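You operate a simulated robot arm through the tools that you are given. There is no shell and no other tool. Be economical: measure what you need, move in short steps, check, and stop when the job is done.

The job below is to be done with a simulated robot arm. You get a single attempt, and the scene is never put back.

JOB
Rinse the ladle, then scoop coconut into the orange cup.
Fine: rinse it in the water pan; one ladleful; leave the ladle in the coconut pan, the cup on the counter top; spill nothing; the other cup stays empty. Leave other pans, ladles and labels be.

The check looks at the end state, three seconds after you hand in, the way a careful person would. Anything else that was tipped, shoved, dropped, spilled or broken makes it a failure.

ROBOT AND FRAMES
A 6-joint arm with a two-finger parallel gripper, fixed in place. Base frame: the origin is at the foot of the arm, x ahead of it, y to its left, z up. Readings come in m, degrees, newtons and seconds.
With the tool pointing down near the work surface it reaches from about 0.1 to 0.58 m from the base axis. Its first joint turns from -66.0 to 66.0 degrees. Payload 2.45 kg.
The TCP is the grasp point between the finger pads, 0.024 m short of the fingertips. In the tool frame z runs along the fingers and y along their closing line. The gripper opens to 0.068 m. The fingers are 0.017 m wide and 0.01 m thick; the gripper's body (0.04 by 0.07 m) begins 0.041 m behind the TCP.
Orientation is told as [roll, pitch, yaw] about the base's x, y, z axes, in that order, counted from this pose: with the fingers straight down and closing along the base's y, the tool's x points along the base's -x, its y along +y and its z along -z.

CONTROLS
- The arm moves only by the tool arm_command. Its arguments are lists of equal length, an entry for each row: "translation": the shift along the base's x, y, z in cm, a list of three; "rotation": the turn, a rotation vector about the base's x, y, z in degrees, a list of three; "claw": the opening, from 0 (shut) to 1 (fully open). In form: {"translation": [[x, y, z], ...], "rotation": [[rx, ry, rz], ...], "claw": [claw, ...]}. A call has 1 to 8 rows; each row shifts and turns the commanded pose from where the row before left it. Rows are played at 5 a second. More than 0.05 m and 8.6 degrees between two rows, or a gripper value outside its range, and nothing of the call is played. A pose out of reach is approached as far as the arm can. The call stops where the force on the tool passes 40 N (or 10 N more than at its start, if that is more) or the arm is blocked; 0.2 s more then pass. The fingers move at their own pace (about 0.108 m/s each) and stop on an object; they squeeze with about 28 N. The grip force told is the motor's: it shows also when the fingers shut on nothing. Time passes only in rows, and 0.2 s behind the last, so rows that do not move let the fingers close. The reply holds the time, the measured pose of the TCP, the force on the tool along the base axes, the opening and the grip force, in the units named above and with some noise, with the torque about the TCP (base axes, N m) and any sound that the robot's microphone picked up.
- Cameras (640 x 400 px; columns grow to the right, rows downward): "scene" is fixed at [0.1636, 0.4237, 1.4423]; the picture's right is [-0.72, -0.69, 0.00], its down [-0.53, 0.55, -0.65] and it looks along [0.45, -0.47, -0.76] (base axes); focal length 214 px, centre (320, 200). "wrist" rides on the gripper at [0.084, 0.011, -0.075] in the tool frame; the picture's right is [-0.13, 0.99, 0.00], its down [-0.60, -0.08, -0.79] and it looks along [-0.79, -0.10, 0.61] (tool axes); focal length 251 px, centre (320, 200). There is no depth. A picture from a camera that has moved, and an enlarged one, comes with that camera's place and axes in the base frame and with its lens.
- grab_frame(camera): a new picture of that camera. The clock stands still meanwhile.
- inspect(camera, box): a new picture of the part [left, top, right, bottom] of that camera's present view, enlarged. The clock stands still meanwhile.
- sign_off(): hands the job in; it is judged then, once.

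Go step by step. Nothing tells you positions but the pictures and the camera data: compare them with the known pose of the tool, close in by small moves and look again before you grip or let go. The budget is 120 turns and 64 pictures, counting those below and the enlarged ones. Unless the task says otherwise, let go and move clear before handing in, and close with one line.

The tools are called after "Request:" as a command line: name --argument value ..., lists and objects as JSON in quotes. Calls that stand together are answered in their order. arm_command: Moves the arm, as the interface text tells. Its arguments: {"type":"object","properties":{"translation":{"type":"array"},"rotation":{"type":"array"},"claw":{"type":"array"}},"required":["translation","rotation","claw"]} The other tools are called the same way: grab_frame (camera) takes a picture; inspect (camera, box) takes an enlarged picture of a part of a camera's view; sign_off () hands the job in.

At the start:

```text
time: 0.0
tcp_pos: [0.482, -0.0522, 1.2236]
tcp_rot: [0.0, 0.0, -0.1]
ft_force: [-0.3, -0.6, -0.1]
ft_torque: [0.03, 0.0, -0.03]
gripper_width: 0.0681
gripper_force: 0.0
```

scene: 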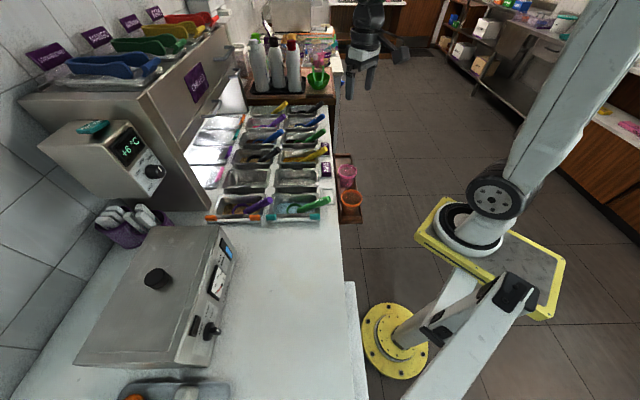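
wrist: 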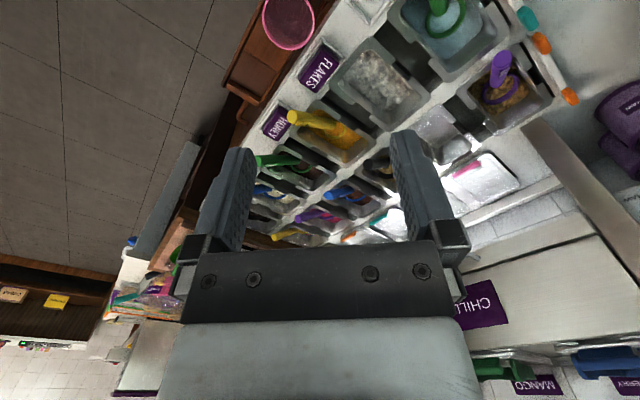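

I see a toppings counter with several pans and ladles, and two cups (pink, orange) on a shelf at the side. I'll enlarge the views to read the labels.

Request:
inspect --camera "scene" --box '[190, 90, 370, 230]'

Request:
inspect --camera "wrist" --box '[220, 0, 600, 250]'

```text
2.86 times, centred on (280, 160) of scene
camera zoom: at [0.1636, 0.4237, 1.4423], right [-0.72, -0.69, 0.0], down [-0.53, 0.55, -0.65], along [0.45, -0.47, -0.76], focal length 613 px, centre (434, 314)
```

zoom: 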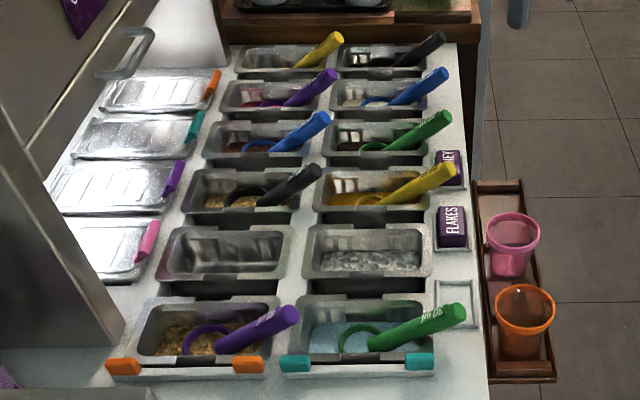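

```text
1.60 times, centred on (410, 125) of wrist
camera zoom: at [0.3983, -0.0394, 1.2986], right [0.13, 0.99, 0.0], down [0.6, -0.08, 0.79], along [0.79, -0.1, -0.61], focal length 402 px, centre (176, 320)
```

zoom: 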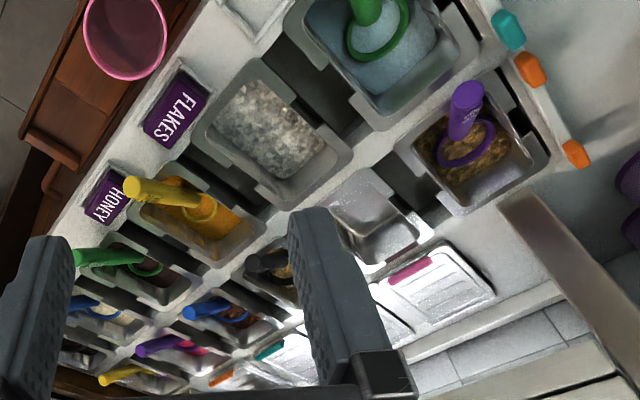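

The pan labelled FLAKES has no ladle in it. The bluish pan next to it looks like water, with a lettered green ladle standing in it. I'll zoom in on the lettering and the other labels.

Request:
inspect --camera "scene" --box '[265, 145, 345, 200]'

Request:
inspect --camera "scene" --box '[225, 180, 365, 230]'

Request:
inspect --camera "wrist" --box '[390, 0, 570, 115]'

Request:
inspect --camera "scene" --box '[20, 0, 240, 120]'

```text
7.27 times, centred on (305, 172) of scene
camera zoom: at [0.1636, 0.4237, 1.4423], right [-0.72, -0.69, 0.0], down [-0.53, 0.55, -0.65], along [0.45, -0.47, -0.76], focal length 1560 px, centre (429, 400)
```

zoom: 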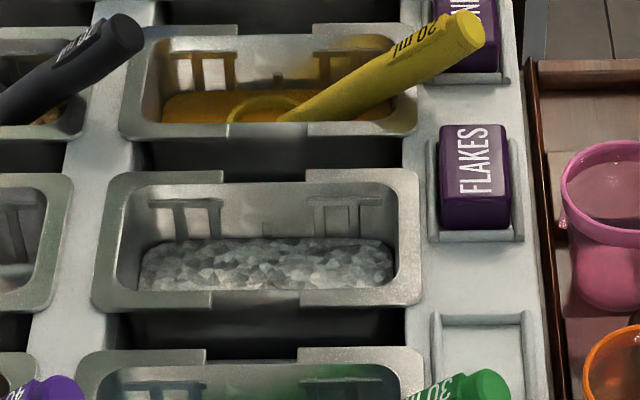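

```text
4.57 times, centred on (295, 205) of scene
camera zoom: at [0.1636, 0.4237, 1.4423], right [-0.72, -0.69, 0.0], down [-0.53, 0.55, -0.65], along [0.45, -0.47, -0.76], focal length 980 px, centre (434, 177)
```

zoom: 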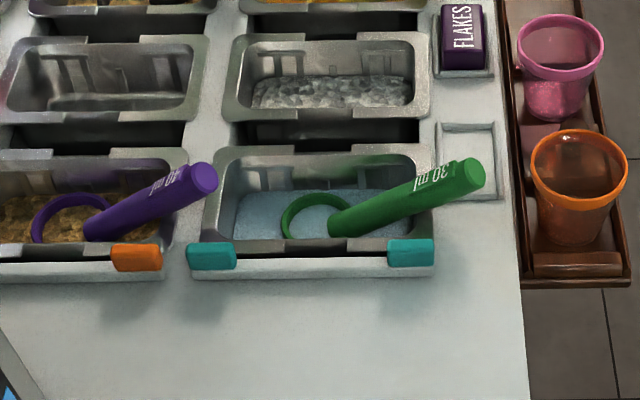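

```text
3.48 times, centred on (480, 58) of wrist
camera zoom: at [0.3983, -0.0394, 1.2986], right [0.13, 0.99, 0.0], down [0.6, -0.08, 0.79], along [0.79, -0.1, -0.61], focal length 875 px, centre (-236, 696)
```

zoom: 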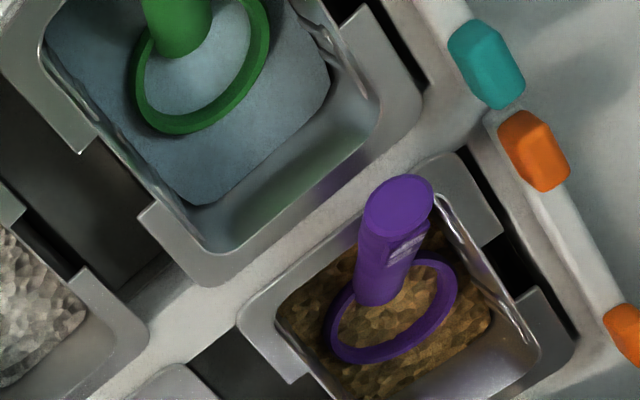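

```text
2.91 times, centred on (130, 60) of scene
camera zoom: at [0.1636, 0.4237, 1.4423], right [-0.72, -0.69, 0.0], down [-0.53, 0.55, -0.65], along [0.45, -0.47, -0.76], focal length 624 px, centre (873, 607)
```

zoom: 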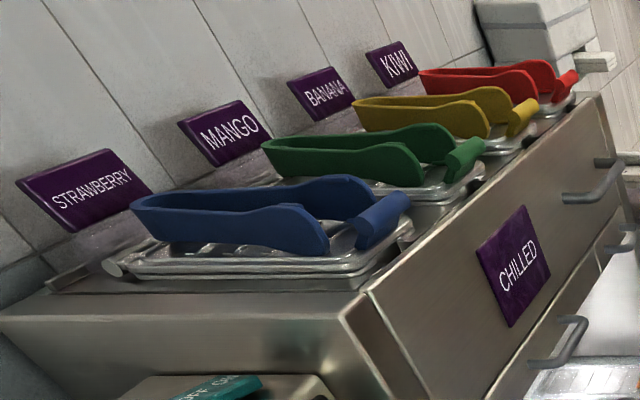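

Request:
inspect --camera "scene" --box '[240, 95, 345, 160]'

Request:
inspect --camera "wrist" --box '[245, 90, 415, 250]'

```text
6.10 times, centred on (292, 128) of scene
camera zoom: at [0.1636, 0.4237, 1.4423], right [-0.72, -0.69, 0.0], down [-0.53, 0.55, -0.65], along [0.45, -0.47, -0.76], focal length 1307 px, centre (488, 642)
```

zoom: 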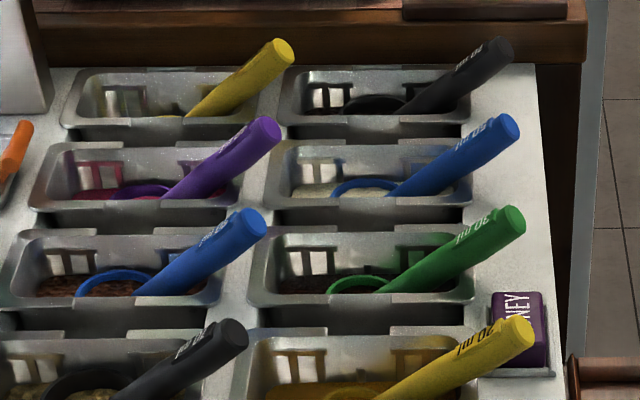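

```text
2.50 times, centred on (330, 170) of wrist
camera zoom: at [0.3983, -0.0394, 1.2986], right [0.13, 0.99, 0.0], down [0.6, -0.08, 0.79], along [0.79, -0.1, -0.61], focal length 629 px, centre (295, 275)
```

zoom: 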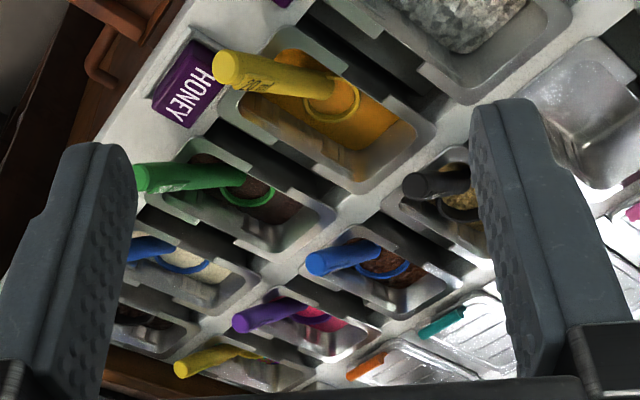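

The FLAKES pan should be the coconut, and the green 30 ml ladle stands in the water pan. The counter runs at 45° to the base, so I'll turn the tool to yaw 45° and back off for a better look.

Request:
arm_command --translation '[[-1.7, 0.9, -1.2], [-1.7, 0.9, -1.2], [-1.7, 0.9, -1.2], [-1.7, 0.9, -1.2], [-1.7, 0.9, -1.2], [-1.7, 0.9, -1.2]]' --rotation '[[0, 0, 7.5], [0, 0, 7.5], [0, 0, 7.5], [0, 0, 7.5], [0, 0, 7.5], [0, 0, 7.5]]' --claw '[1, 1, 1, 1, 1, 1]'

Request:
grab_frame --camera "wrist"

Request:
grab_frame --camera "scene"

```text
time: 1.4
tcp_pos: [0.3797, 0.0052, 1.1527]
tcp_rot: [0.1, 0.0, 45.2]
ft_force: [-0.4, -0.2, 0.0]
ft_torque: [0.02, 0.03, 0.0]
gripper_width: 0.068
gripper_force: 0.2
```

```text
53 pictures are left
camera wrist: at [0.3131, -0.0464, 1.2289], right [-0.61, 0.79, 0.0], down [0.48, 0.37, 0.79], along [0.63, 0.49, -0.61], focal length 251 px, centre (320, 200)
```

wrist: 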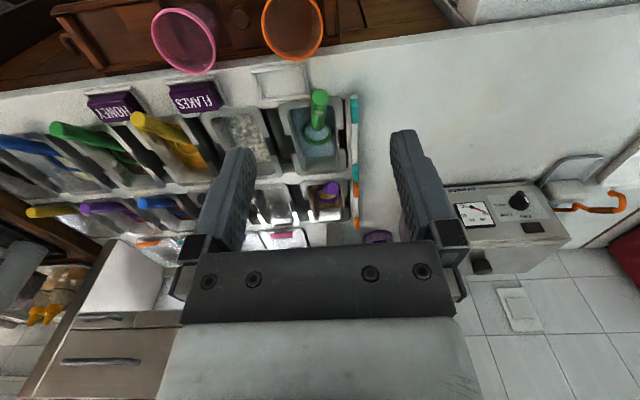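

```text
52 pictures are left
```

scene: 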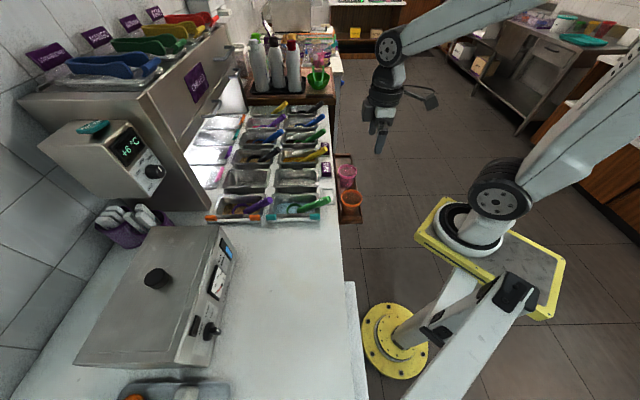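

Request:
inspect --camera "wrist" --box '[140, 0, 380, 150]'

Request:
inspect --camera "wrist" --box '[265, 75, 365, 185]'

```text
2.67 times, centred on (260, 75) of wrist
camera zoom: at [0.3131, -0.0464, 1.2289], right [-0.61, 0.79, 0.0], down [0.48, 0.37, 0.79], along [0.63, 0.49, -0.61], focal length 670 px, centre (480, 533)
```

zoom: 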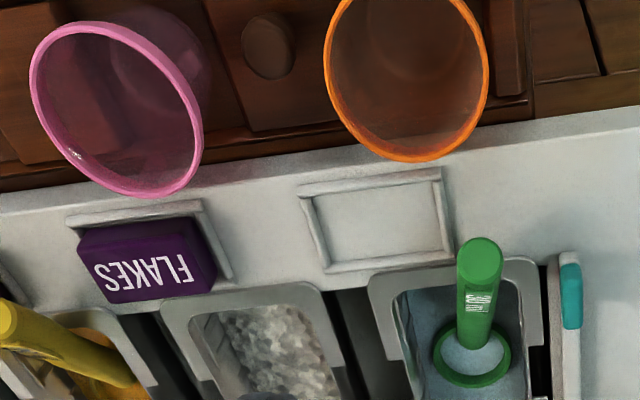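

```text
3.64 times, centred on (315, 130) of wrist
camera zoom: at [0.3131, -0.0464, 1.2289], right [-0.61, 0.79, 0.0], down [0.48, 0.37, 0.79], along [0.63, 0.49, -0.61], focal length 914 px, centre (338, 454)
```

zoom: 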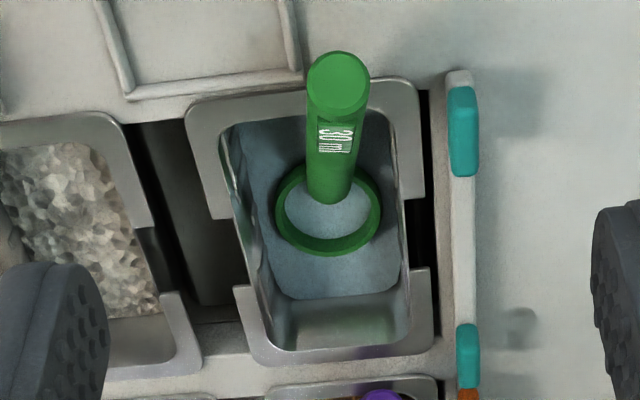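

Triangulating gives these positions:
- The green handle's cap is near (0.466, 0.073, 0.901), and the bowl ring is near (0.560, 0.139, 0.831).
- The orange cup's rim is near (0.421, -0.001, 0.889) and about 72 mm wide. It stands on a tray lower than the counter.

I'll move the cup onto the counter first by pinching its wall, starting with an approach above it.

Request:
arm_command --translation '[[0.4, 0.4, -3.6], [0.4, 0.4, -3.6], [0.4, 0.4, -3.6], [0.3, 0.3, -3.6], [0.2, 0.3, -3.4]]' --rotation '[[0, 0, 0], [0, 0, 0], [0, 0, 0], [0, 0, 0], [0, 0, 0]]' --claw '[0.55, 0.55, 0.55, 0.55, 0.55]'

Request:
grab_frame --camera "wrist"

Request:
inspect --camera "scene" --box '[300, 130, 420, 240]'

```text
time: 2.6
tcp_pos: [0.3954, 0.0241, 0.9731]
tcp_rot: [0.0, 0.0, 45.1]
ft_force: [0.3, -0.2, 0.3]
ft_torque: [-0.01, -0.02, -0.03]
gripper_width: 0.0372
gripper_force: 0.0
```

```text
49 pictures are left
camera wrist: at [0.3288, -0.0282, 1.0477], right [-0.61, 0.79, 0.0], down [0.48, 0.37, 0.79], along [0.63, 0.48, -0.61], focal length 251 px, centre (320, 200)
```

wrist: 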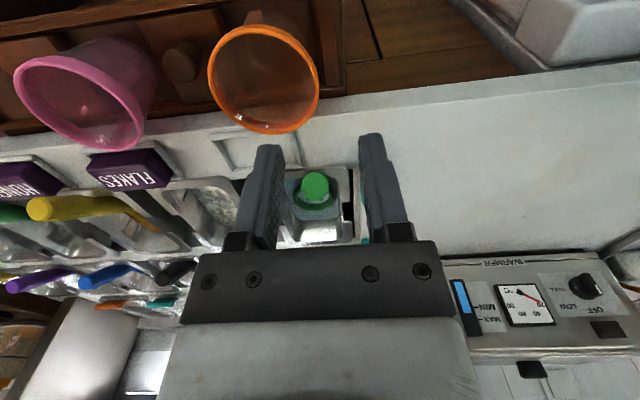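

```text
3.64 times, centred on (360, 185) of scene
camera zoom: at [0.1636, 0.4237, 1.4423], right [-0.72, -0.69, 0.0], down [-0.53, 0.55, -0.65], along [0.45, -0.47, -0.76], focal length 780 px, centre (174, 254)
```

zoom: 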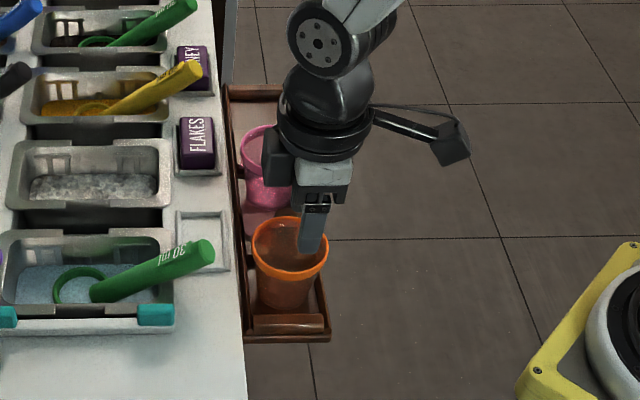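

The cup's rim centre now comes out near (0.420, -0.004, 0.88). I'll line the fingers up astride the near-side wall and go down to just above the rim to check.

Request:
arm_command --translation '[[0.1, -0.4, -3], [0, 0, -3]]' --rotation '[[0, 0, 0], [0, 0, 0]]' --claw '[0.55, 0.55]'

Request:
grab_frame --camera "wrist"

Request:
inspect --camera "scene" --box '[330, 150, 400, 220]'

```text
time: 3.2
tcp_pos: [0.398, 0.0199, 0.9133]
tcp_rot: [0.0, 0.1, 44.9]
ft_force: [0.4, -0.1, 1.0]
ft_torque: [0.02, 0.01, -0.04]
gripper_width: 0.0375
gripper_force: 0.0
```

```text
47 pictures are left
camera wrist: at [0.3308, -0.0311, 0.9889], right [-0.61, 0.79, 0.0], down [0.48, 0.37, 0.79], along [0.63, 0.48, -0.61], focal length 251 px, centre (320, 200)
```

wrist: 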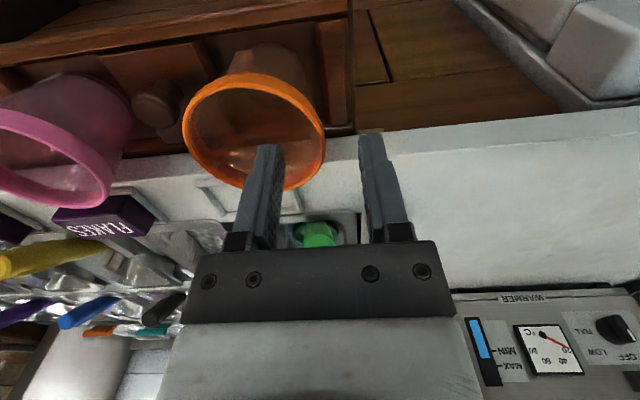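

```text
5.71 times, centred on (365, 185) of scene
camera zoom: at [0.1636, 0.4237, 1.4423], right [-0.72, -0.69, 0.0], down [-0.53, 0.55, -0.65], along [0.45, -0.47, -0.76], focal length 1226 px, centre (63, 286)
```

zoom: 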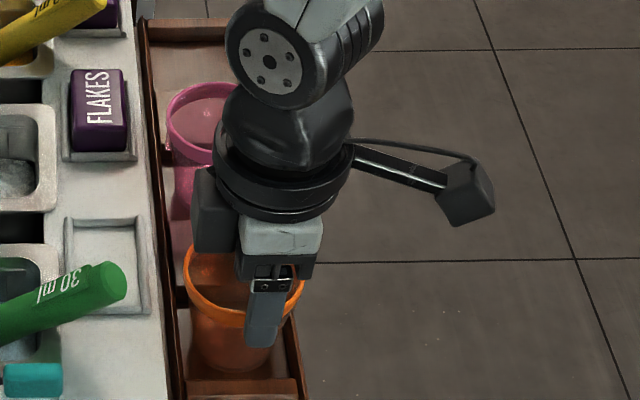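

The fingers straddle the wall. I'll shift slightly toward the robot, go down, and close.

Request:
arm_command --translation '[[-0.6, -0.35, 0], [0, 0, -2], [0, 0, -2], [0, 0, 0], [0, 0, 0]]' --rotation '[[0, 0, 0], [0, 0, 0], [0, 0, 0], [0, 0, 0], [0, 0, 0]]' --claw '[0.55, 0.55, 0.55, 0.55, 0.55]'

Request:
grab_frame --camera "wrist"

```text
time: 4.4
tcp_pos: [0.393, 0.0147, 0.8728]
tcp_rot: [-0.1, -0.1, 45.0]
ft_force: [-0.1, -0.7, 0.6]
ft_torque: [-0.01, 0.0, 0.02]
gripper_width: 0.0373
gripper_force: 0.1
```

```text
45 pictures are left
camera wrist: at [0.3266, -0.0364, 0.9486], right [-0.61, 0.79, 0.0], down [0.48, 0.37, 0.79], along [0.63, 0.48, -0.61], focal length 251 px, centre (320, 200)
```

wrist: 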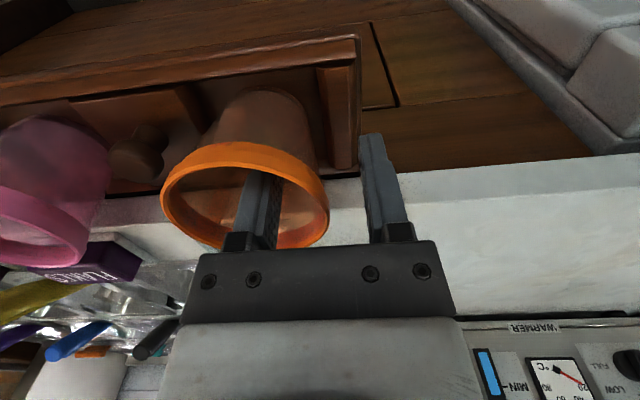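

One finger is inside the cup and one outside. Closing now.

Request:
arm_command --translation '[[0, 0, 0], [0, 0, 0], [0, 0, 0]]' --rotation '[[0, 0, 0], [0, 0, 0], [0, 0, 0]]' --claw '[0.3, 0.1, 0]'

Request:
grab_frame --camera "wrist"

```text
time: 5.2
tcp_pos: [0.3963, 0.0154, 0.8735]
tcp_rot: [-0.3, -0.3, 45.1]
ft_force: [3.3, 5.5, 19.8]
ft_torque: [-0.46, -0.94, 0.35]
gripper_width: 0.0072
gripper_force: 28.5
```

```text
44 pictures are left
camera wrist: at [0.3282, -0.0361, 0.949], right [-0.61, 0.79, 0.0], down [0.48, 0.37, 0.8], along [0.63, 0.48, -0.6], focal length 251 px, centre (320, 200)
```

wrist: 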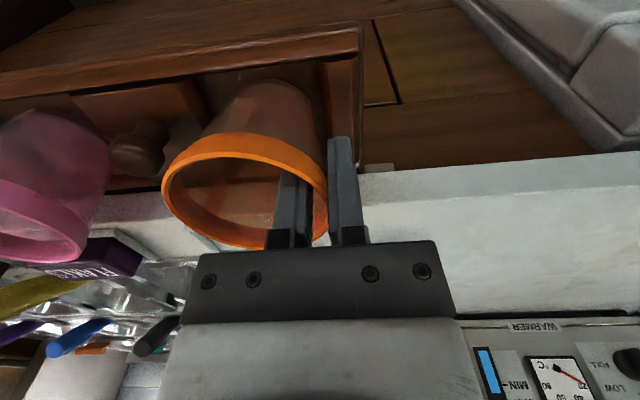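

The wall is held, at about 7 mm thick. Lifting gently.

Request:
arm_command --translation '[[0, 0, 0.5], [0, 0, 1.0], [0, 0, 1.5]]' --rotation '[[0, 0, 0], [0, 0, 0], [0, 0, 0]]' --claw '[0, 0, 0]'

Request:
grab_frame --camera "wrist"

```text
time: 6.0
tcp_pos: [0.3917, 0.0146, 0.9051]
tcp_rot: [0.1, 0.1, 45.1]
ft_force: [0.2, 0.4, -0.8]
ft_torque: [-0.03, 0.02, 0.02]
gripper_width: 0.0027
gripper_force: 27.1
```

```text
43 pictures are left
camera wrist: at [0.3253, -0.0358, 0.9802], right [-0.61, 0.79, 0.0], down [0.48, 0.37, 0.79], along [0.63, 0.48, -0.61], focal length 251 px, centre (320, 200)
```

wrist: 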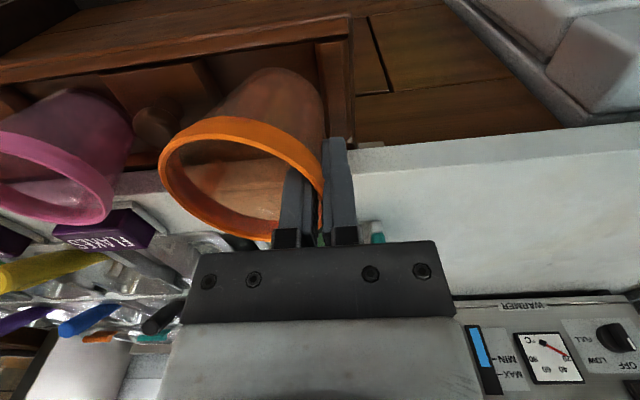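

Request:
inspect --camera "scene" --box '[320, 140, 410, 230]'

```text
4.44 times, centred on (365, 185) of scene
camera zoom: at [0.1636, 0.4237, 1.4423], right [-0.72, -0.69, 0.0], down [-0.53, 0.55, -0.65], along [0.45, -0.47, -0.76], focal length 953 px, centre (120, 267)
```

zoom: 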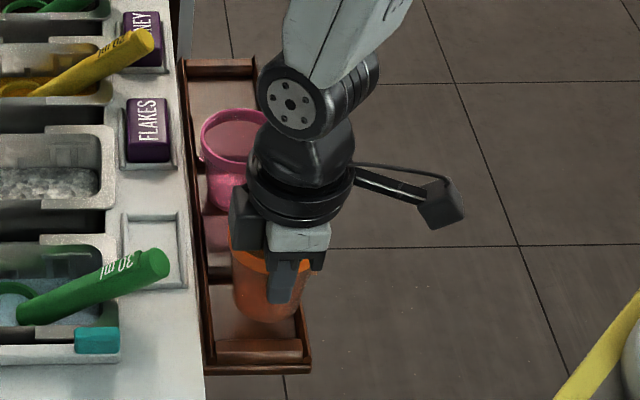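

The cup is clear of the tray. I'll raise it, carry it along the counter edge away from the pans, then move over the free counter.

Request:
arm_command --translation '[[0, 0, 3.5], [0, 0, 3.5], [0, 0, 3.5], [-3, 3, 0], [-3, 3, 0], [-3, 3, 0], [-2.4, 2.4, 0]]' --rotation '[[0, 0, 0], [0, 0, 0], [0, 0, 0], [0, 0, 0], [0, 0, 0], [0, 0, 0], [0, 0, 0]]' --claw '[0, 0, 0, 0, 0, 0, 0]'

Request:
arm_command --translation '[[2.4, 2.4, 0], [2.4, 2.4, 0], [2.4, 2.4, 0], [2.2, 2.2, 0]]' --rotation '[[0, 0, 0], [0, 0, 0], [0, 0, 0], [0, 0, 0]]' --claw '[0, 0, 0, 0]'

Request:
grab_frame --camera "wrist"

Request:
inspect --camera "scene" --box '[240, 150, 400, 310]'

```text
time: 7.6
tcp_pos: [0.3068, 0.1422, 1.0117]
tcp_rot: [0.0, 0.2, 44.9]
ft_force: [-0.6, 0.0, -0.3]
ft_torque: [0.0, 0.01, 0.01]
gripper_width: 0.0025
gripper_force: 26.7
out of reach, approached as far as the arm can: row 5, 6, 7
```

```text
time: 8.6
tcp_pos: [0.4034, 0.2375, 1.0091]
tcp_rot: [0.1, 0.0, 45.0]
ft_force: [0.7, -0.1, 0.6]
ft_torque: [0.04, -0.02, 0.01]
gripper_width: 0.0028
gripper_force: 26.5
```

```text
41 pictures are left
camera wrist: at [0.3371, 0.1862, 1.0844], right [-0.61, 0.79, 0.0], down [0.48, 0.37, 0.79], along [0.63, 0.48, -0.61], focal length 251 px, centre (320, 200)
```

wrist: 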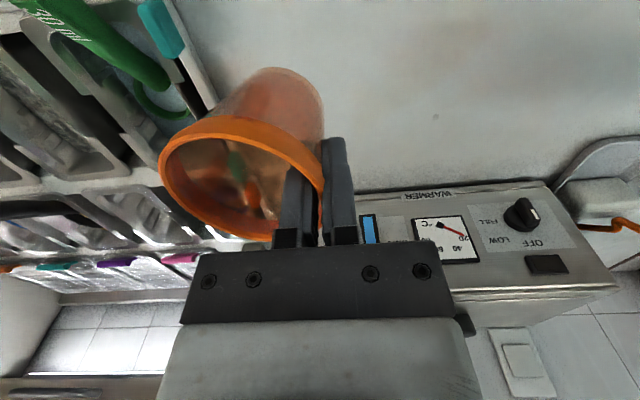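

```text
2.50 times, centred on (320, 230) of scene
camera zoom: at [0.1636, 0.4238, 1.4423], right [-0.72, -0.69, 0.0], down [-0.53, 0.55, -0.65], along [0.45, -0.47, -0.76], focal length 536 px, centre (320, 125)
```

zoom: 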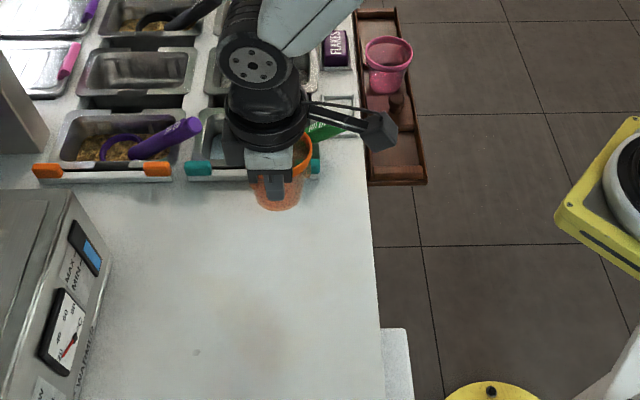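

The cup is now over free counter. Lowering it in steps until it touches.

Request:
arm_command --translation '[[-0.3, 0.1, -2.5], [0, 0, -2]]' --rotation '[[0, 0, 0], [0, 0, 0]]' --claw '[0, 0]'

Request:
inspect --camera "scene" --box '[270, 170, 350, 250]'

Request:
grab_frame --camera "wrist"

```text
time: 9.2
tcp_pos: [0.3998, 0.2365, 0.965]
tcp_rot: [0.0, 0.0, 45.0]
ft_force: [0.7, 0.7, -0.3]
ft_torque: [0.0, 0.05, 0.01]
gripper_width: 0.0026
gripper_force: 26.1
```

```text
5.00 times, centred on (310, 210) of scene
camera zoom: at [0.1636, 0.4237, 1.4423], right [-0.72, -0.69, 0.0], down [-0.53, 0.55, -0.65], along [0.45, -0.47, -0.76], focal length 1072 px, centre (370, 150)
```

zoom: 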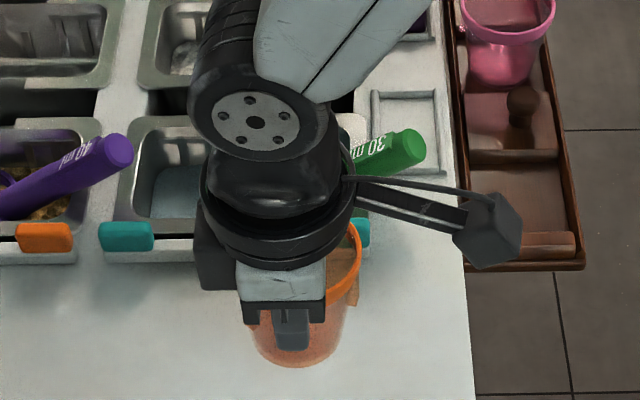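

```text
38 pictures are left
camera wrist: at [0.3331, 0.1856, 1.04], right [-0.61, 0.79, 0.0], down [0.48, 0.37, 0.79], along [0.63, 0.48, -0.61], focal length 251 px, centre (320, 200)
```

wrist: 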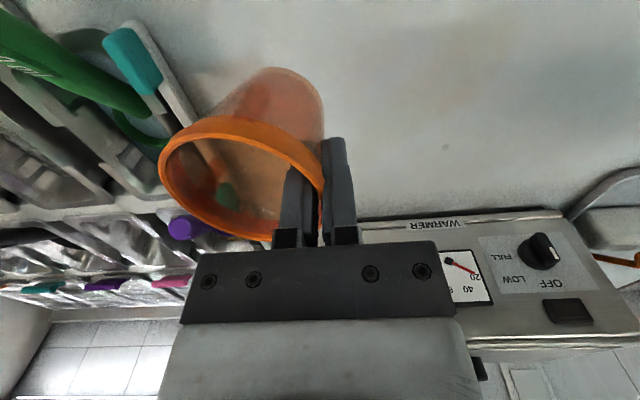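

The teal clip is close by, so I'll shift the cup 2.5 cm away from it and keep lowering.

Request:
arm_command --translation '[[-1.8, 1.8, 0], [0, 0, -0.6], [0, 0, -0.6], [0, 0, -0.5], [0, 0, -0.5]]' --rotation '[[0, 0, 0], [0, 0, 0], [0, 0, 0], [0, 0, 0], [0, 0, 0]]' --claw '[0, 0, 0, 0, 0]'

```text
time: 10.4
tcp_pos: [0.3823, 0.2556, 0.9452]
tcp_rot: [0.0, 0.0, 45.0]
ft_force: [-0.8, 0.2, -0.5]
ft_torque: [-0.01, 0.0, -0.02]
gripper_width: 0.0026
gripper_force: 26.4
```

Request:
arm_command --translation '[[0, 0, -0.4], [0, 0, -0.4], [0, 0, -0.4]]' --rotation '[[0, 0, 0], [0, 0, 0], [0, 0, 0]]' --claw '[0, 0, 0]'

Request:
inspect --camera "scene" --box '[270, 170, 350, 250]'

```text
time: 11.2
tcp_pos: [0.3804, 0.2555, 0.9316]
tcp_rot: [0.0, -0.1, 45.0]
ft_force: [-0.1, -0.9, -0.1]
ft_torque: [-0.03, -0.01, -0.02]
gripper_width: 0.0022
gripper_force: 25.8
```

```text
5.00 times, centred on (310, 210) of scene
camera zoom: at [0.1636, 0.4237, 1.4423], right [-0.72, -0.69, 0.0], down [-0.53, 0.55, -0.65], along [0.45, -0.47, -0.76], focal length 1072 px, centre (370, 150)
```

zoom: 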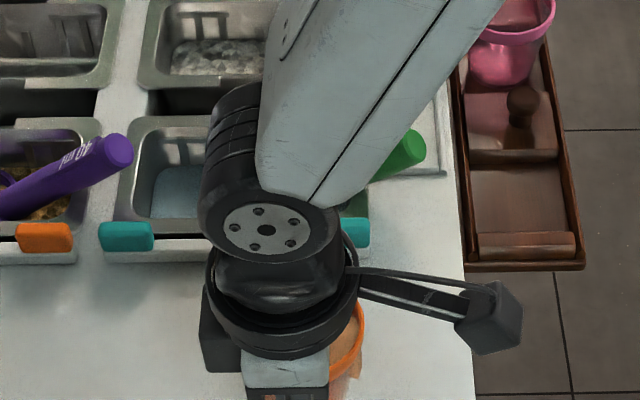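

Request:
arm_command --translation '[[0, 0, -0.4], [0, 0, -0.4]]' --rotation '[[0, 0, 0], [0, 0, 0]]' --claw '[0, 0]'

Request:
inspect --camera "wrist" --box '[130, 40, 370, 250]'

```text
time: 11.8
tcp_pos: [0.3813, 0.2543, 0.9243]
tcp_rot: [0.1, 0.0, 45.1]
ft_force: [-0.2, -0.6, 0.0]
ft_torque: [-0.01, -0.01, 0.02]
gripper_width: 0.0025
gripper_force: 26.3
```

```text
1.90 times, centred on (250, 145) of wrist
camera zoom: at [0.3139, 0.2033, 0.9995], right [-0.61, 0.79, 0.0], down [0.48, 0.37, 0.79], along [0.63, 0.48, -0.61], focal length 479 px, centre (453, 305)
```

zoom: 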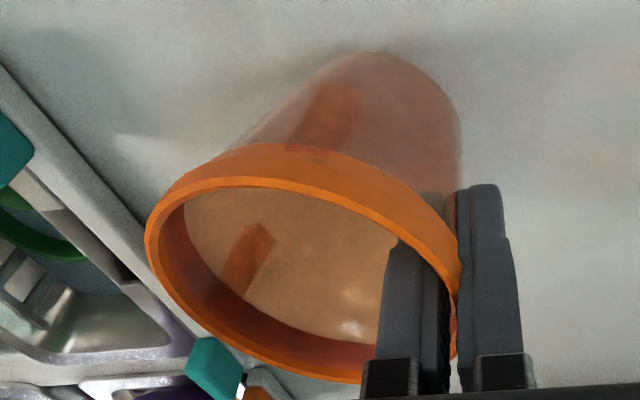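

Request:
arm_command --translation '[[0, 0, -0.4], [0, 0, -0.4], [0, 0, -0.3]]' --rotation '[[0, 0, 0], [0, 0, 0], [0, 0, 0]]' --claw '[0, 0, 0]'

```text
time: 12.6
tcp_pos: [0.3812, 0.2557, 0.916]
tcp_rot: [0.0, -0.2, 45.1]
ft_force: [-3.8, 3.0, 21.4]
ft_torque: [-0.73, -0.38, -0.07]
gripper_width: 0.0025
gripper_force: 26.3
```

It has touched the counter. I'll back off a hair, then release and rise.

Request:
arm_command --translation '[[0, 0, 0.3], [0, 0, 0], [0, 0, 0]]' --rotation '[[0, 0, 0], [0, 0, 0], [0, 0, 0]]' --claw '[0, 0.2, 0.5]'

Request:
arm_command --translation '[[0, 0, 1.5], [0, 0, 2.5], [0, 0, 4], [0, 0, 4]]' --rotation '[[0, 0, 0], [0, 0, 0], [0, 0, 0], [0, 0, 0]]' --claw '[0.5, 0.5, 0.5, 0.5]'

Request:
grab_frame --camera "wrist"

```text
time: 13.4
tcp_pos: [0.3801, 0.2549, 0.9179]
tcp_rot: [0.1, 0.1, 44.9]
ft_force: [0.7, 0.5, 0.0]
ft_torque: [0.0, -0.03, 0.02]
gripper_width: 0.0339
gripper_force: 0.0
```

```text
time: 14.4
tcp_pos: [0.3829, 0.2568, 1.0373]
tcp_rot: [-0.1, 0.1, 44.9]
ft_force: [0.3, -0.5, 0.3]
ft_torque: [-0.02, -0.01, 0.02]
gripper_width: 0.0342
gripper_force: 0.0
```

```text
35 pictures are left
camera wrist: at [0.3152, 0.2057, 1.1128], right [-0.61, 0.79, 0.0], down [0.48, 0.37, 0.79], along [0.63, 0.48, -0.61], focal length 251 px, centre (320, 200)
```

wrist: 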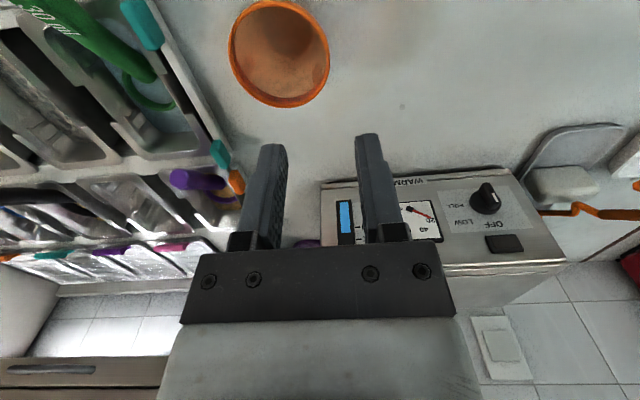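

The cup stands upright on the counter. I'll measure it with the scene camera and then look at the ladle.

Request:
inspect --camera "scene" --box '[230, 170, 370, 260]'

```text
4.44 times, centred on (300, 215) of scene
camera zoom: at [0.1636, 0.4237, 1.4423], right [-0.72, -0.69, 0.0], down [-0.53, 0.55, -0.65], along [0.45, -0.47, -0.76], focal length 953 px, centre (409, 133)
```

zoom: 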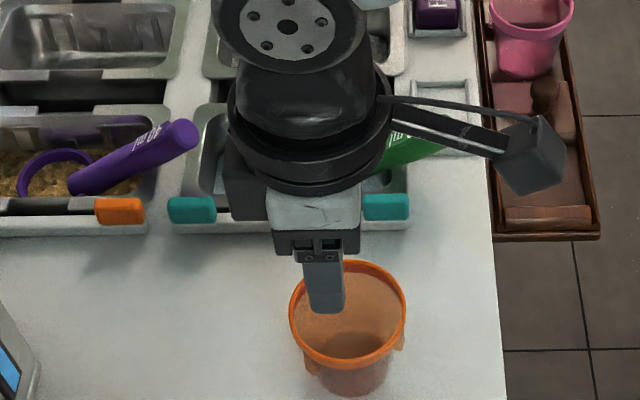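

The cup rim is at about (0.396, 0.233, 0.923). Next I'll move above the green handle, fingers open and yaw about 38°.

Request:
arm_command --translation '[[1.4, -3.8, 0], [1.4, -3.8, 0], [1.4, -3.8, 0], [1.4, -3.8, 0], [1.4, -3.4, 0]]' --rotation '[[0, 0, -1.5], [0, 0, -1.5], [0, 0, -1.5], [0, 0, -1.5], [0, 0, -1]]' --claw '[0.8, 0.8, 0.8, 0.8, 0.8]'

Request:
grab_frame --camera "wrist"

Request:
inspect --camera "scene" --box '[265, 150, 365, 225]'

```text
time: 15.6
tcp_pos: [0.4533, 0.0652, 1.0353]
tcp_rot: [0.0, 0.0, 38.0]
ft_force: [0.1, 0.4, 0.2]
ft_torque: [-0.05, -0.03, 0.0]
gripper_width: 0.0544
gripper_force: 0.1
```

```text
33 pictures are left
camera wrist: at [0.3801, 0.0234, 1.1101], right [-0.51, 0.86, 0.0], down [0.52, 0.31, 0.79], along [0.68, 0.4, -0.61], focal length 251 px, centre (320, 200)
```

wrist: 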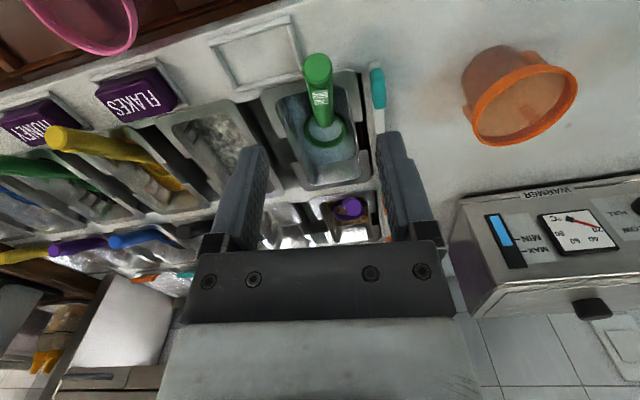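

```text
5.33 times, centred on (315, 188) of scene
camera zoom: at [0.1636, 0.4237, 1.4423], right [-0.72, -0.69, 0.0], down [-0.53, 0.55, -0.65], along [0.45, -0.47, -0.76], focal length 1144 px, centre (347, 267)
```

zoom: 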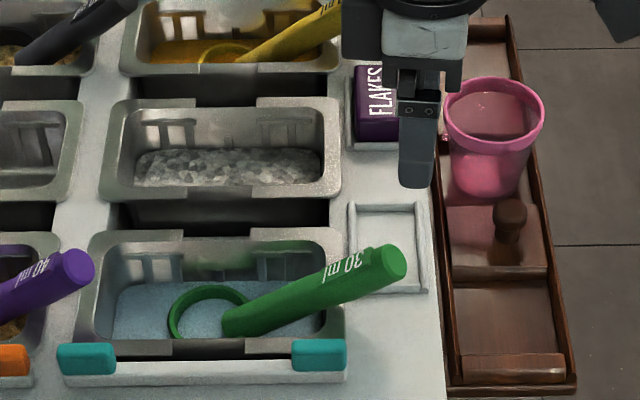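

The handle cap is near (0.464, 0.071, 0.90), with a heading of about 35° and a slope of about 33°. I'll descend partway over the grip point, about 2.5 cm in from the cap.

Request:
arm_command --translation '[[1.4, 0.9, -2], [1.4, 0.8, -3.5], [0, 0, -3.5]]' --rotation '[[0, 0, -1.5], [0, 0, -1.5], [0, 0, 0]]' --claw '[0.8, 0.8, 0.8]'

Request:
grab_frame --camera "wrist"

Request:
inspect --camera "scene" --box '[265, 150, 365, 225]'

```text
time: 16.4
tcp_pos: [0.4777, 0.0876, 0.9444]
tcp_rot: [-0.1, -0.1, 35.0]
ft_force: [-0.7, 0.7, 0.1]
ft_torque: [0.0, 0.0, 0.03]
gripper_width: 0.0544
gripper_force: 0.1
```

```text
31 pictures are left
camera wrist: at [0.4037, 0.0478, 1.0206], right [-0.46, 0.89, 0.0], down [0.54, 0.28, 0.79], along [0.7, 0.37, -0.61], focal length 251 px, centre (320, 200)
```

wrist: 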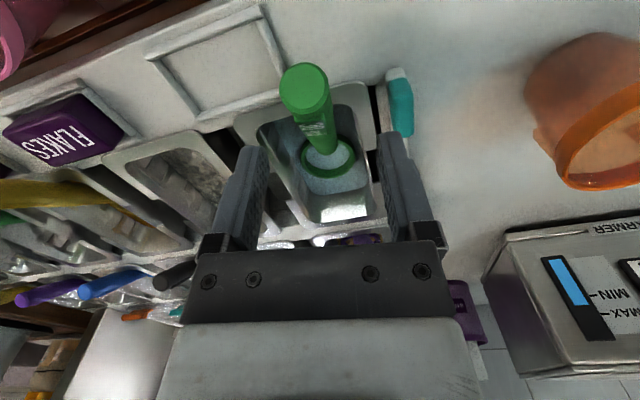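

```text
5.33 times, centred on (315, 188) of scene
camera zoom: at [0.1636, 0.4237, 1.4423], right [-0.72, -0.69, 0.0], down [-0.53, 0.55, -0.65], along [0.45, -0.47, -0.76], focal length 1144 px, centre (347, 267)
```

zoom: 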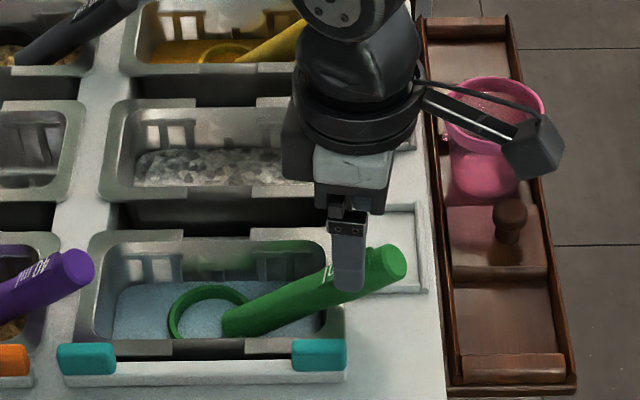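

I'll correct 6 mm sideways and go down around the handle.

Request:
arm_command --translation '[[0.6, -0.35, -1], [0, 0, -2], [0, 0, -2], [0, 0, 0]]' --rotation '[[0, 0, 0], [0, 0, 0], [0, 0, 0], [0, 0, 0]]' --claw '[0.8, 0.8, 0.8, 0.8]'

Request:
grab_frame --camera "wrist"

Request:
inspect --camera "scene" --box '[290, 160, 350, 215]'

```text
time: 17.4
tcp_pos: [0.485, 0.0809, 0.8961]
tcp_rot: [0.0, 0.0, 35.0]
ft_force: [0.4, 1.2, -0.1]
ft_torque: [0.0, 0.03, 0.0]
gripper_width: 0.0541
gripper_force: 0.0
```

```text
29 pictures are left
camera wrist: at [0.4104, 0.0429, 0.9714], right [-0.46, 0.89, 0.0], down [0.54, 0.28, 0.79], along [0.7, 0.37, -0.61], focal length 251 px, centre (320, 200)
```

wrist: 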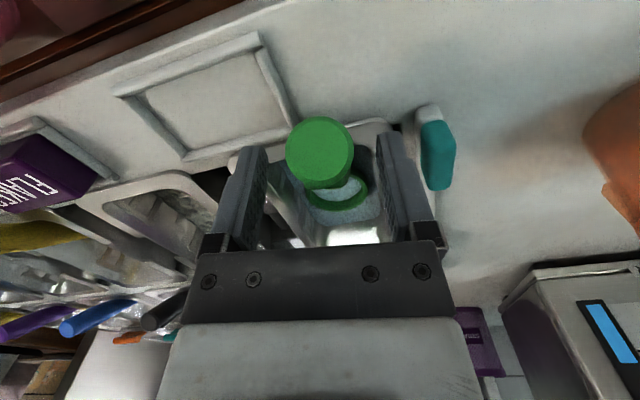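

```text
7.27 times, centred on (320, 188) of scene
camera zoom: at [0.1636, 0.4237, 1.4423], right [-0.72, -0.69, 0.0], down [-0.53, 0.55, -0.65], along [0.45, -0.47, -0.76], focal length 1560 px, centre (320, 291)
```

zoom: 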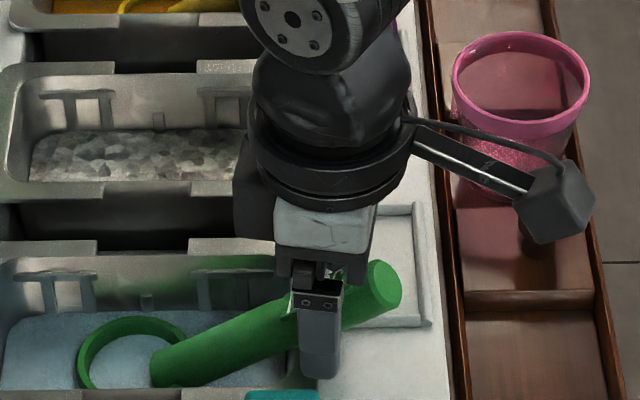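

The handle sits centred between the fingers. Closing.

Request:
arm_command --translation '[[0, 0, -0.4], [0, 0, 0], [0, 0, 0], [0, 0, 0]]' --rotation '[[0, 0, 0], [0, 0, 0], [0, 0, 0], [0, 0, 0]]' --claw '[0.8, 0.4, 0.1, 0]'

```text
time: 18.4
tcp_pos: [0.4853, 0.0814, 0.8914]
tcp_rot: [0.0, 0.0, 35.0]
ft_force: [0.7, 0.5, 0.0]
ft_torque: [0.02, 0.0, 0.0]
gripper_width: 0.0256
gripper_force: 27.8
```

Gripped at 25.6 mm. I'll lift gently to see how the ladle hangs.

Request:
arm_command --translation '[[0, 0, 0.5], [0, 0, 1], [0, 0, 1], [0, 0, 1]]' --rotation '[[0, 0, 0], [0, 0, 0], [0, 0, 0], [0, 0, 0]]' --claw '[0, 0, 0, 0]'

Request:
grab_frame --camera "wrist"

Request:
inspect --camera "scene" --box '[265, 155, 345, 215]'

```text
time: 19.4
tcp_pos: [0.484, 0.0816, 0.9279]
tcp_rot: [0.0, 0.0, 35.0]
ft_force: [-0.1, 0.3, -1.5]
ft_torque: [0.0, 0.02, -0.02]
gripper_width: 0.0254
gripper_force: 28.1
```

```text
27 pictures are left
camera wrist: at [0.4097, 0.0433, 1.0034], right [-0.46, 0.89, 0.0], down [0.54, 0.28, 0.79], along [0.7, 0.37, -0.61], focal length 251 px, centre (320, 200)
```

wrist: 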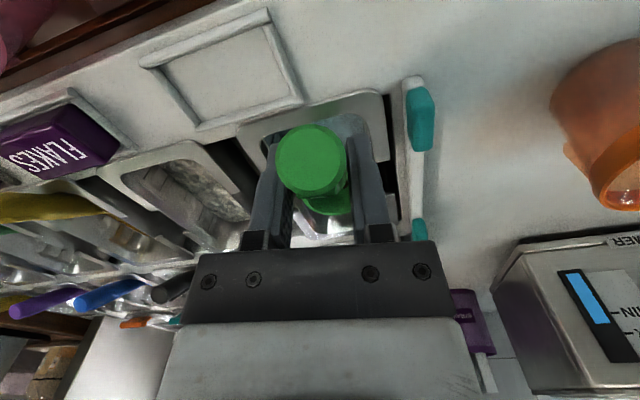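

```text
6.67 times, centred on (305, 185) of scene
camera zoom: at [0.1636, 0.4237, 1.4423], right [-0.72, -0.69, 0.0], down [-0.53, 0.55, -0.65], along [0.45, -0.47, -0.76], focal length 1430 px, centre (420, 300)
```

zoom: 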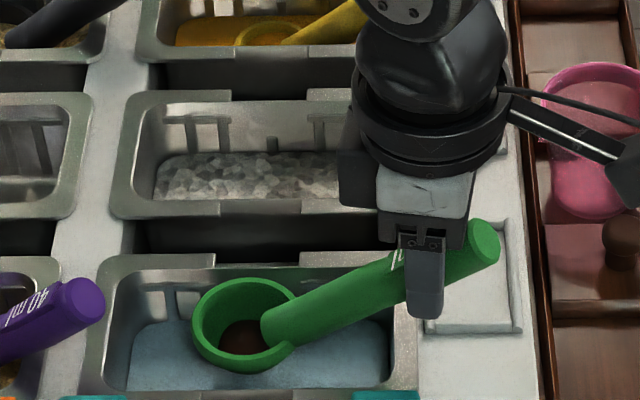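

The lifted bowl has brown residue inside, so it does need rinsing. I'll dip it again and swish it slowly with small tilts.

Request:
arm_command --translation '[[0, 0, -1.2], [0, 0, -1.2], [0, 0, -0.8], [0.6, 0.4, 0], [-0.9, -0.6, 0], [0.9, 0.6, 0], [-0.6, -0.4, 0]]' --rotation '[[0, 0, 0], [0, 0, 0], [0, 0, 0], [0, 0, 0], [0, 0, 0], [0, 0, 0], [0, 0, 0]]' --claw '[0, 0, 0, 0, 0, 0, 0]'

Request:
arm_command --translation '[[-0.5, 0.7, 0], [-0.5, 0.7, 0], [0.5, -0.7, 0], [0.5, -0.7, 0], [0.5, -0.7, 0], [0.5, -0.7, 0], [-0.5, 0.7, 0], [-0.5, 0.7, 0]]' --rotation '[[-6.5, -4.5, 0], [-6.5, -4.5, 0], [6.5, 4.5, 0], [6.5, 4.5, 0], [6.5, 4.5, 0], [6.5, 4.5, 0], [-6.5, -4.5, 0], [-6.5, -4.5, 0]]' --claw '[0, 0, 0, 0, 0, 0, 0, 0]'

Request:
arm_command --translation '[[0, 0, 0.8], [0, 0, 1], [0, 0, 1.2], [0, 0, 1]]' --rotation '[[0, 0, 0], [0, 0, 0], [0, 0, 0], [0, 0, 0]]' --claw '[0, 0, 0, 0]'

Request:
inspect --camera "scene" --box '[265, 155, 345, 215]'

```text
time: 21.0
tcp_pos: [0.4854, 0.0805, 0.8956]
tcp_rot: [-0.1, -0.1, 35.1]
ft_force: [0.0, -0.1, -0.3]
ft_torque: [-0.01, 0.01, 0.02]
gripper_width: 0.0255
gripper_force: 27.5
```

```text
time: 22.8
tcp_pos: [0.4847, 0.0812, 0.8964]
tcp_rot: [-0.2, 0.0, 35.1]
ft_force: [0.9, 0.0, -0.8]
ft_torque: [0.01, 0.01, 0.01]
gripper_width: 0.0256
gripper_force: 28.1
```

```text
time: 23.8
tcp_pos: [0.4851, 0.0822, 0.9358]
tcp_rot: [0.0, 0.1, 35.0]
ft_force: [0.0, 0.7, -0.3]
ft_torque: [-0.02, 0.01, -0.01]
gripper_width: 0.0254
gripper_force: 27.5
```

```text
6.67 times, centred on (305, 185) of scene
camera zoom: at [0.1636, 0.4237, 1.4423], right [-0.72, -0.69, 0.0], down [-0.53, 0.55, -0.65], along [0.45, -0.47, -0.76], focal length 1430 px, centre (420, 300)
```

zoom: 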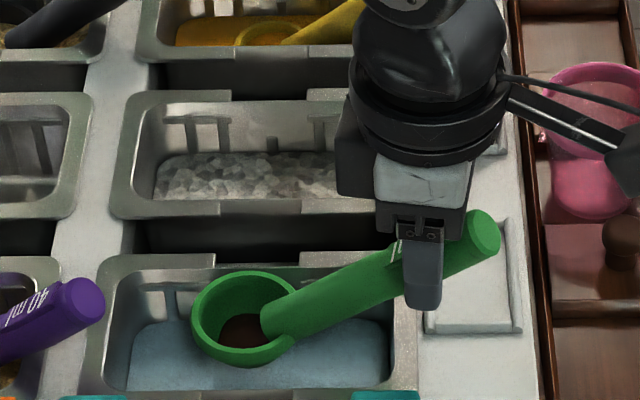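

Request:
inspect --camera "scene" --box '[285, 190, 311, 210]'

```text
16.00 times, centred on (298, 200) of scene
camera zoom: at [0.1636, 0.4237, 1.4423], right [-0.72, -0.69, 0.0], down [-0.53, 0.55, -0.65], along [0.45, -0.47, -0.76], focal length 3432 px, centre (672, 200)
```

zoom: 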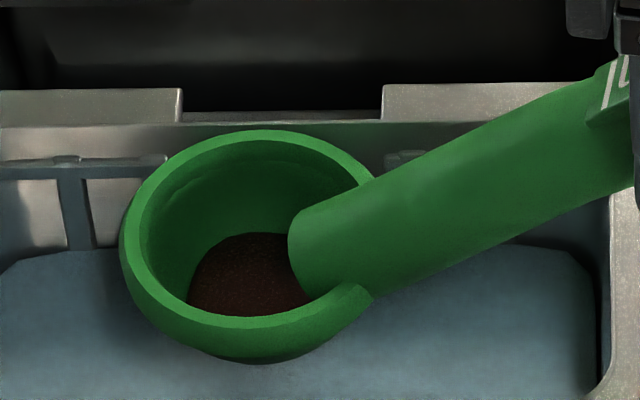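

The residue is granular and still there, so I need a deeper, tipped dip. I'll lower the ladle, pitch the bowl forward under water and hold it while swishing.

Request:
arm_command --translation '[[0, 0, -1.5], [0, 0, -1.5], [0, 0, -1.2], [0.88, 0.61, 1.29], [1.01, 0.7, 1.14], [1.15, 0.8, 0.95], [1.23, 0.86, 0.75], [0, 0, -0.4]]' --rotation '[[0, 0, 0], [0, 0, 0], [0, 0, 0], [-4.56, 6.56, 0], [-4.56, 6.56, 0], [-4.56, 6.56, 0], [-4.56, 6.56, 0], [0, 0, 0]]' --claw '[0, 0, 0, 0, 0, 0, 0, 0]'

Request:
inspect --camera "scene" --box '[265, 155, 345, 215]'

```text
time: 25.6
tcp_pos: [0.5273, 0.1119, 0.9318]
tcp_rot: [0.0, 32.2, 35.0]
ft_force: [-5.7, -4.1, 24.3]
ft_torque: [0.1, -0.13, 0.0]
gripper_width: 0.0254
gripper_force: 27.5
```

```text
6.67 times, centred on (305, 185) of scene
camera zoom: at [0.163, 0.4236, 1.4425], right [-0.72, -0.69, 0.0], down [-0.53, 0.55, -0.65], along [0.45, -0.47, -0.76], focal length 1430 px, centre (420, 300)
```

zoom: 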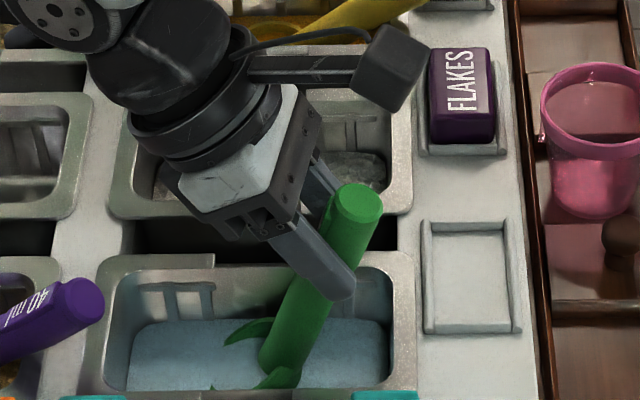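

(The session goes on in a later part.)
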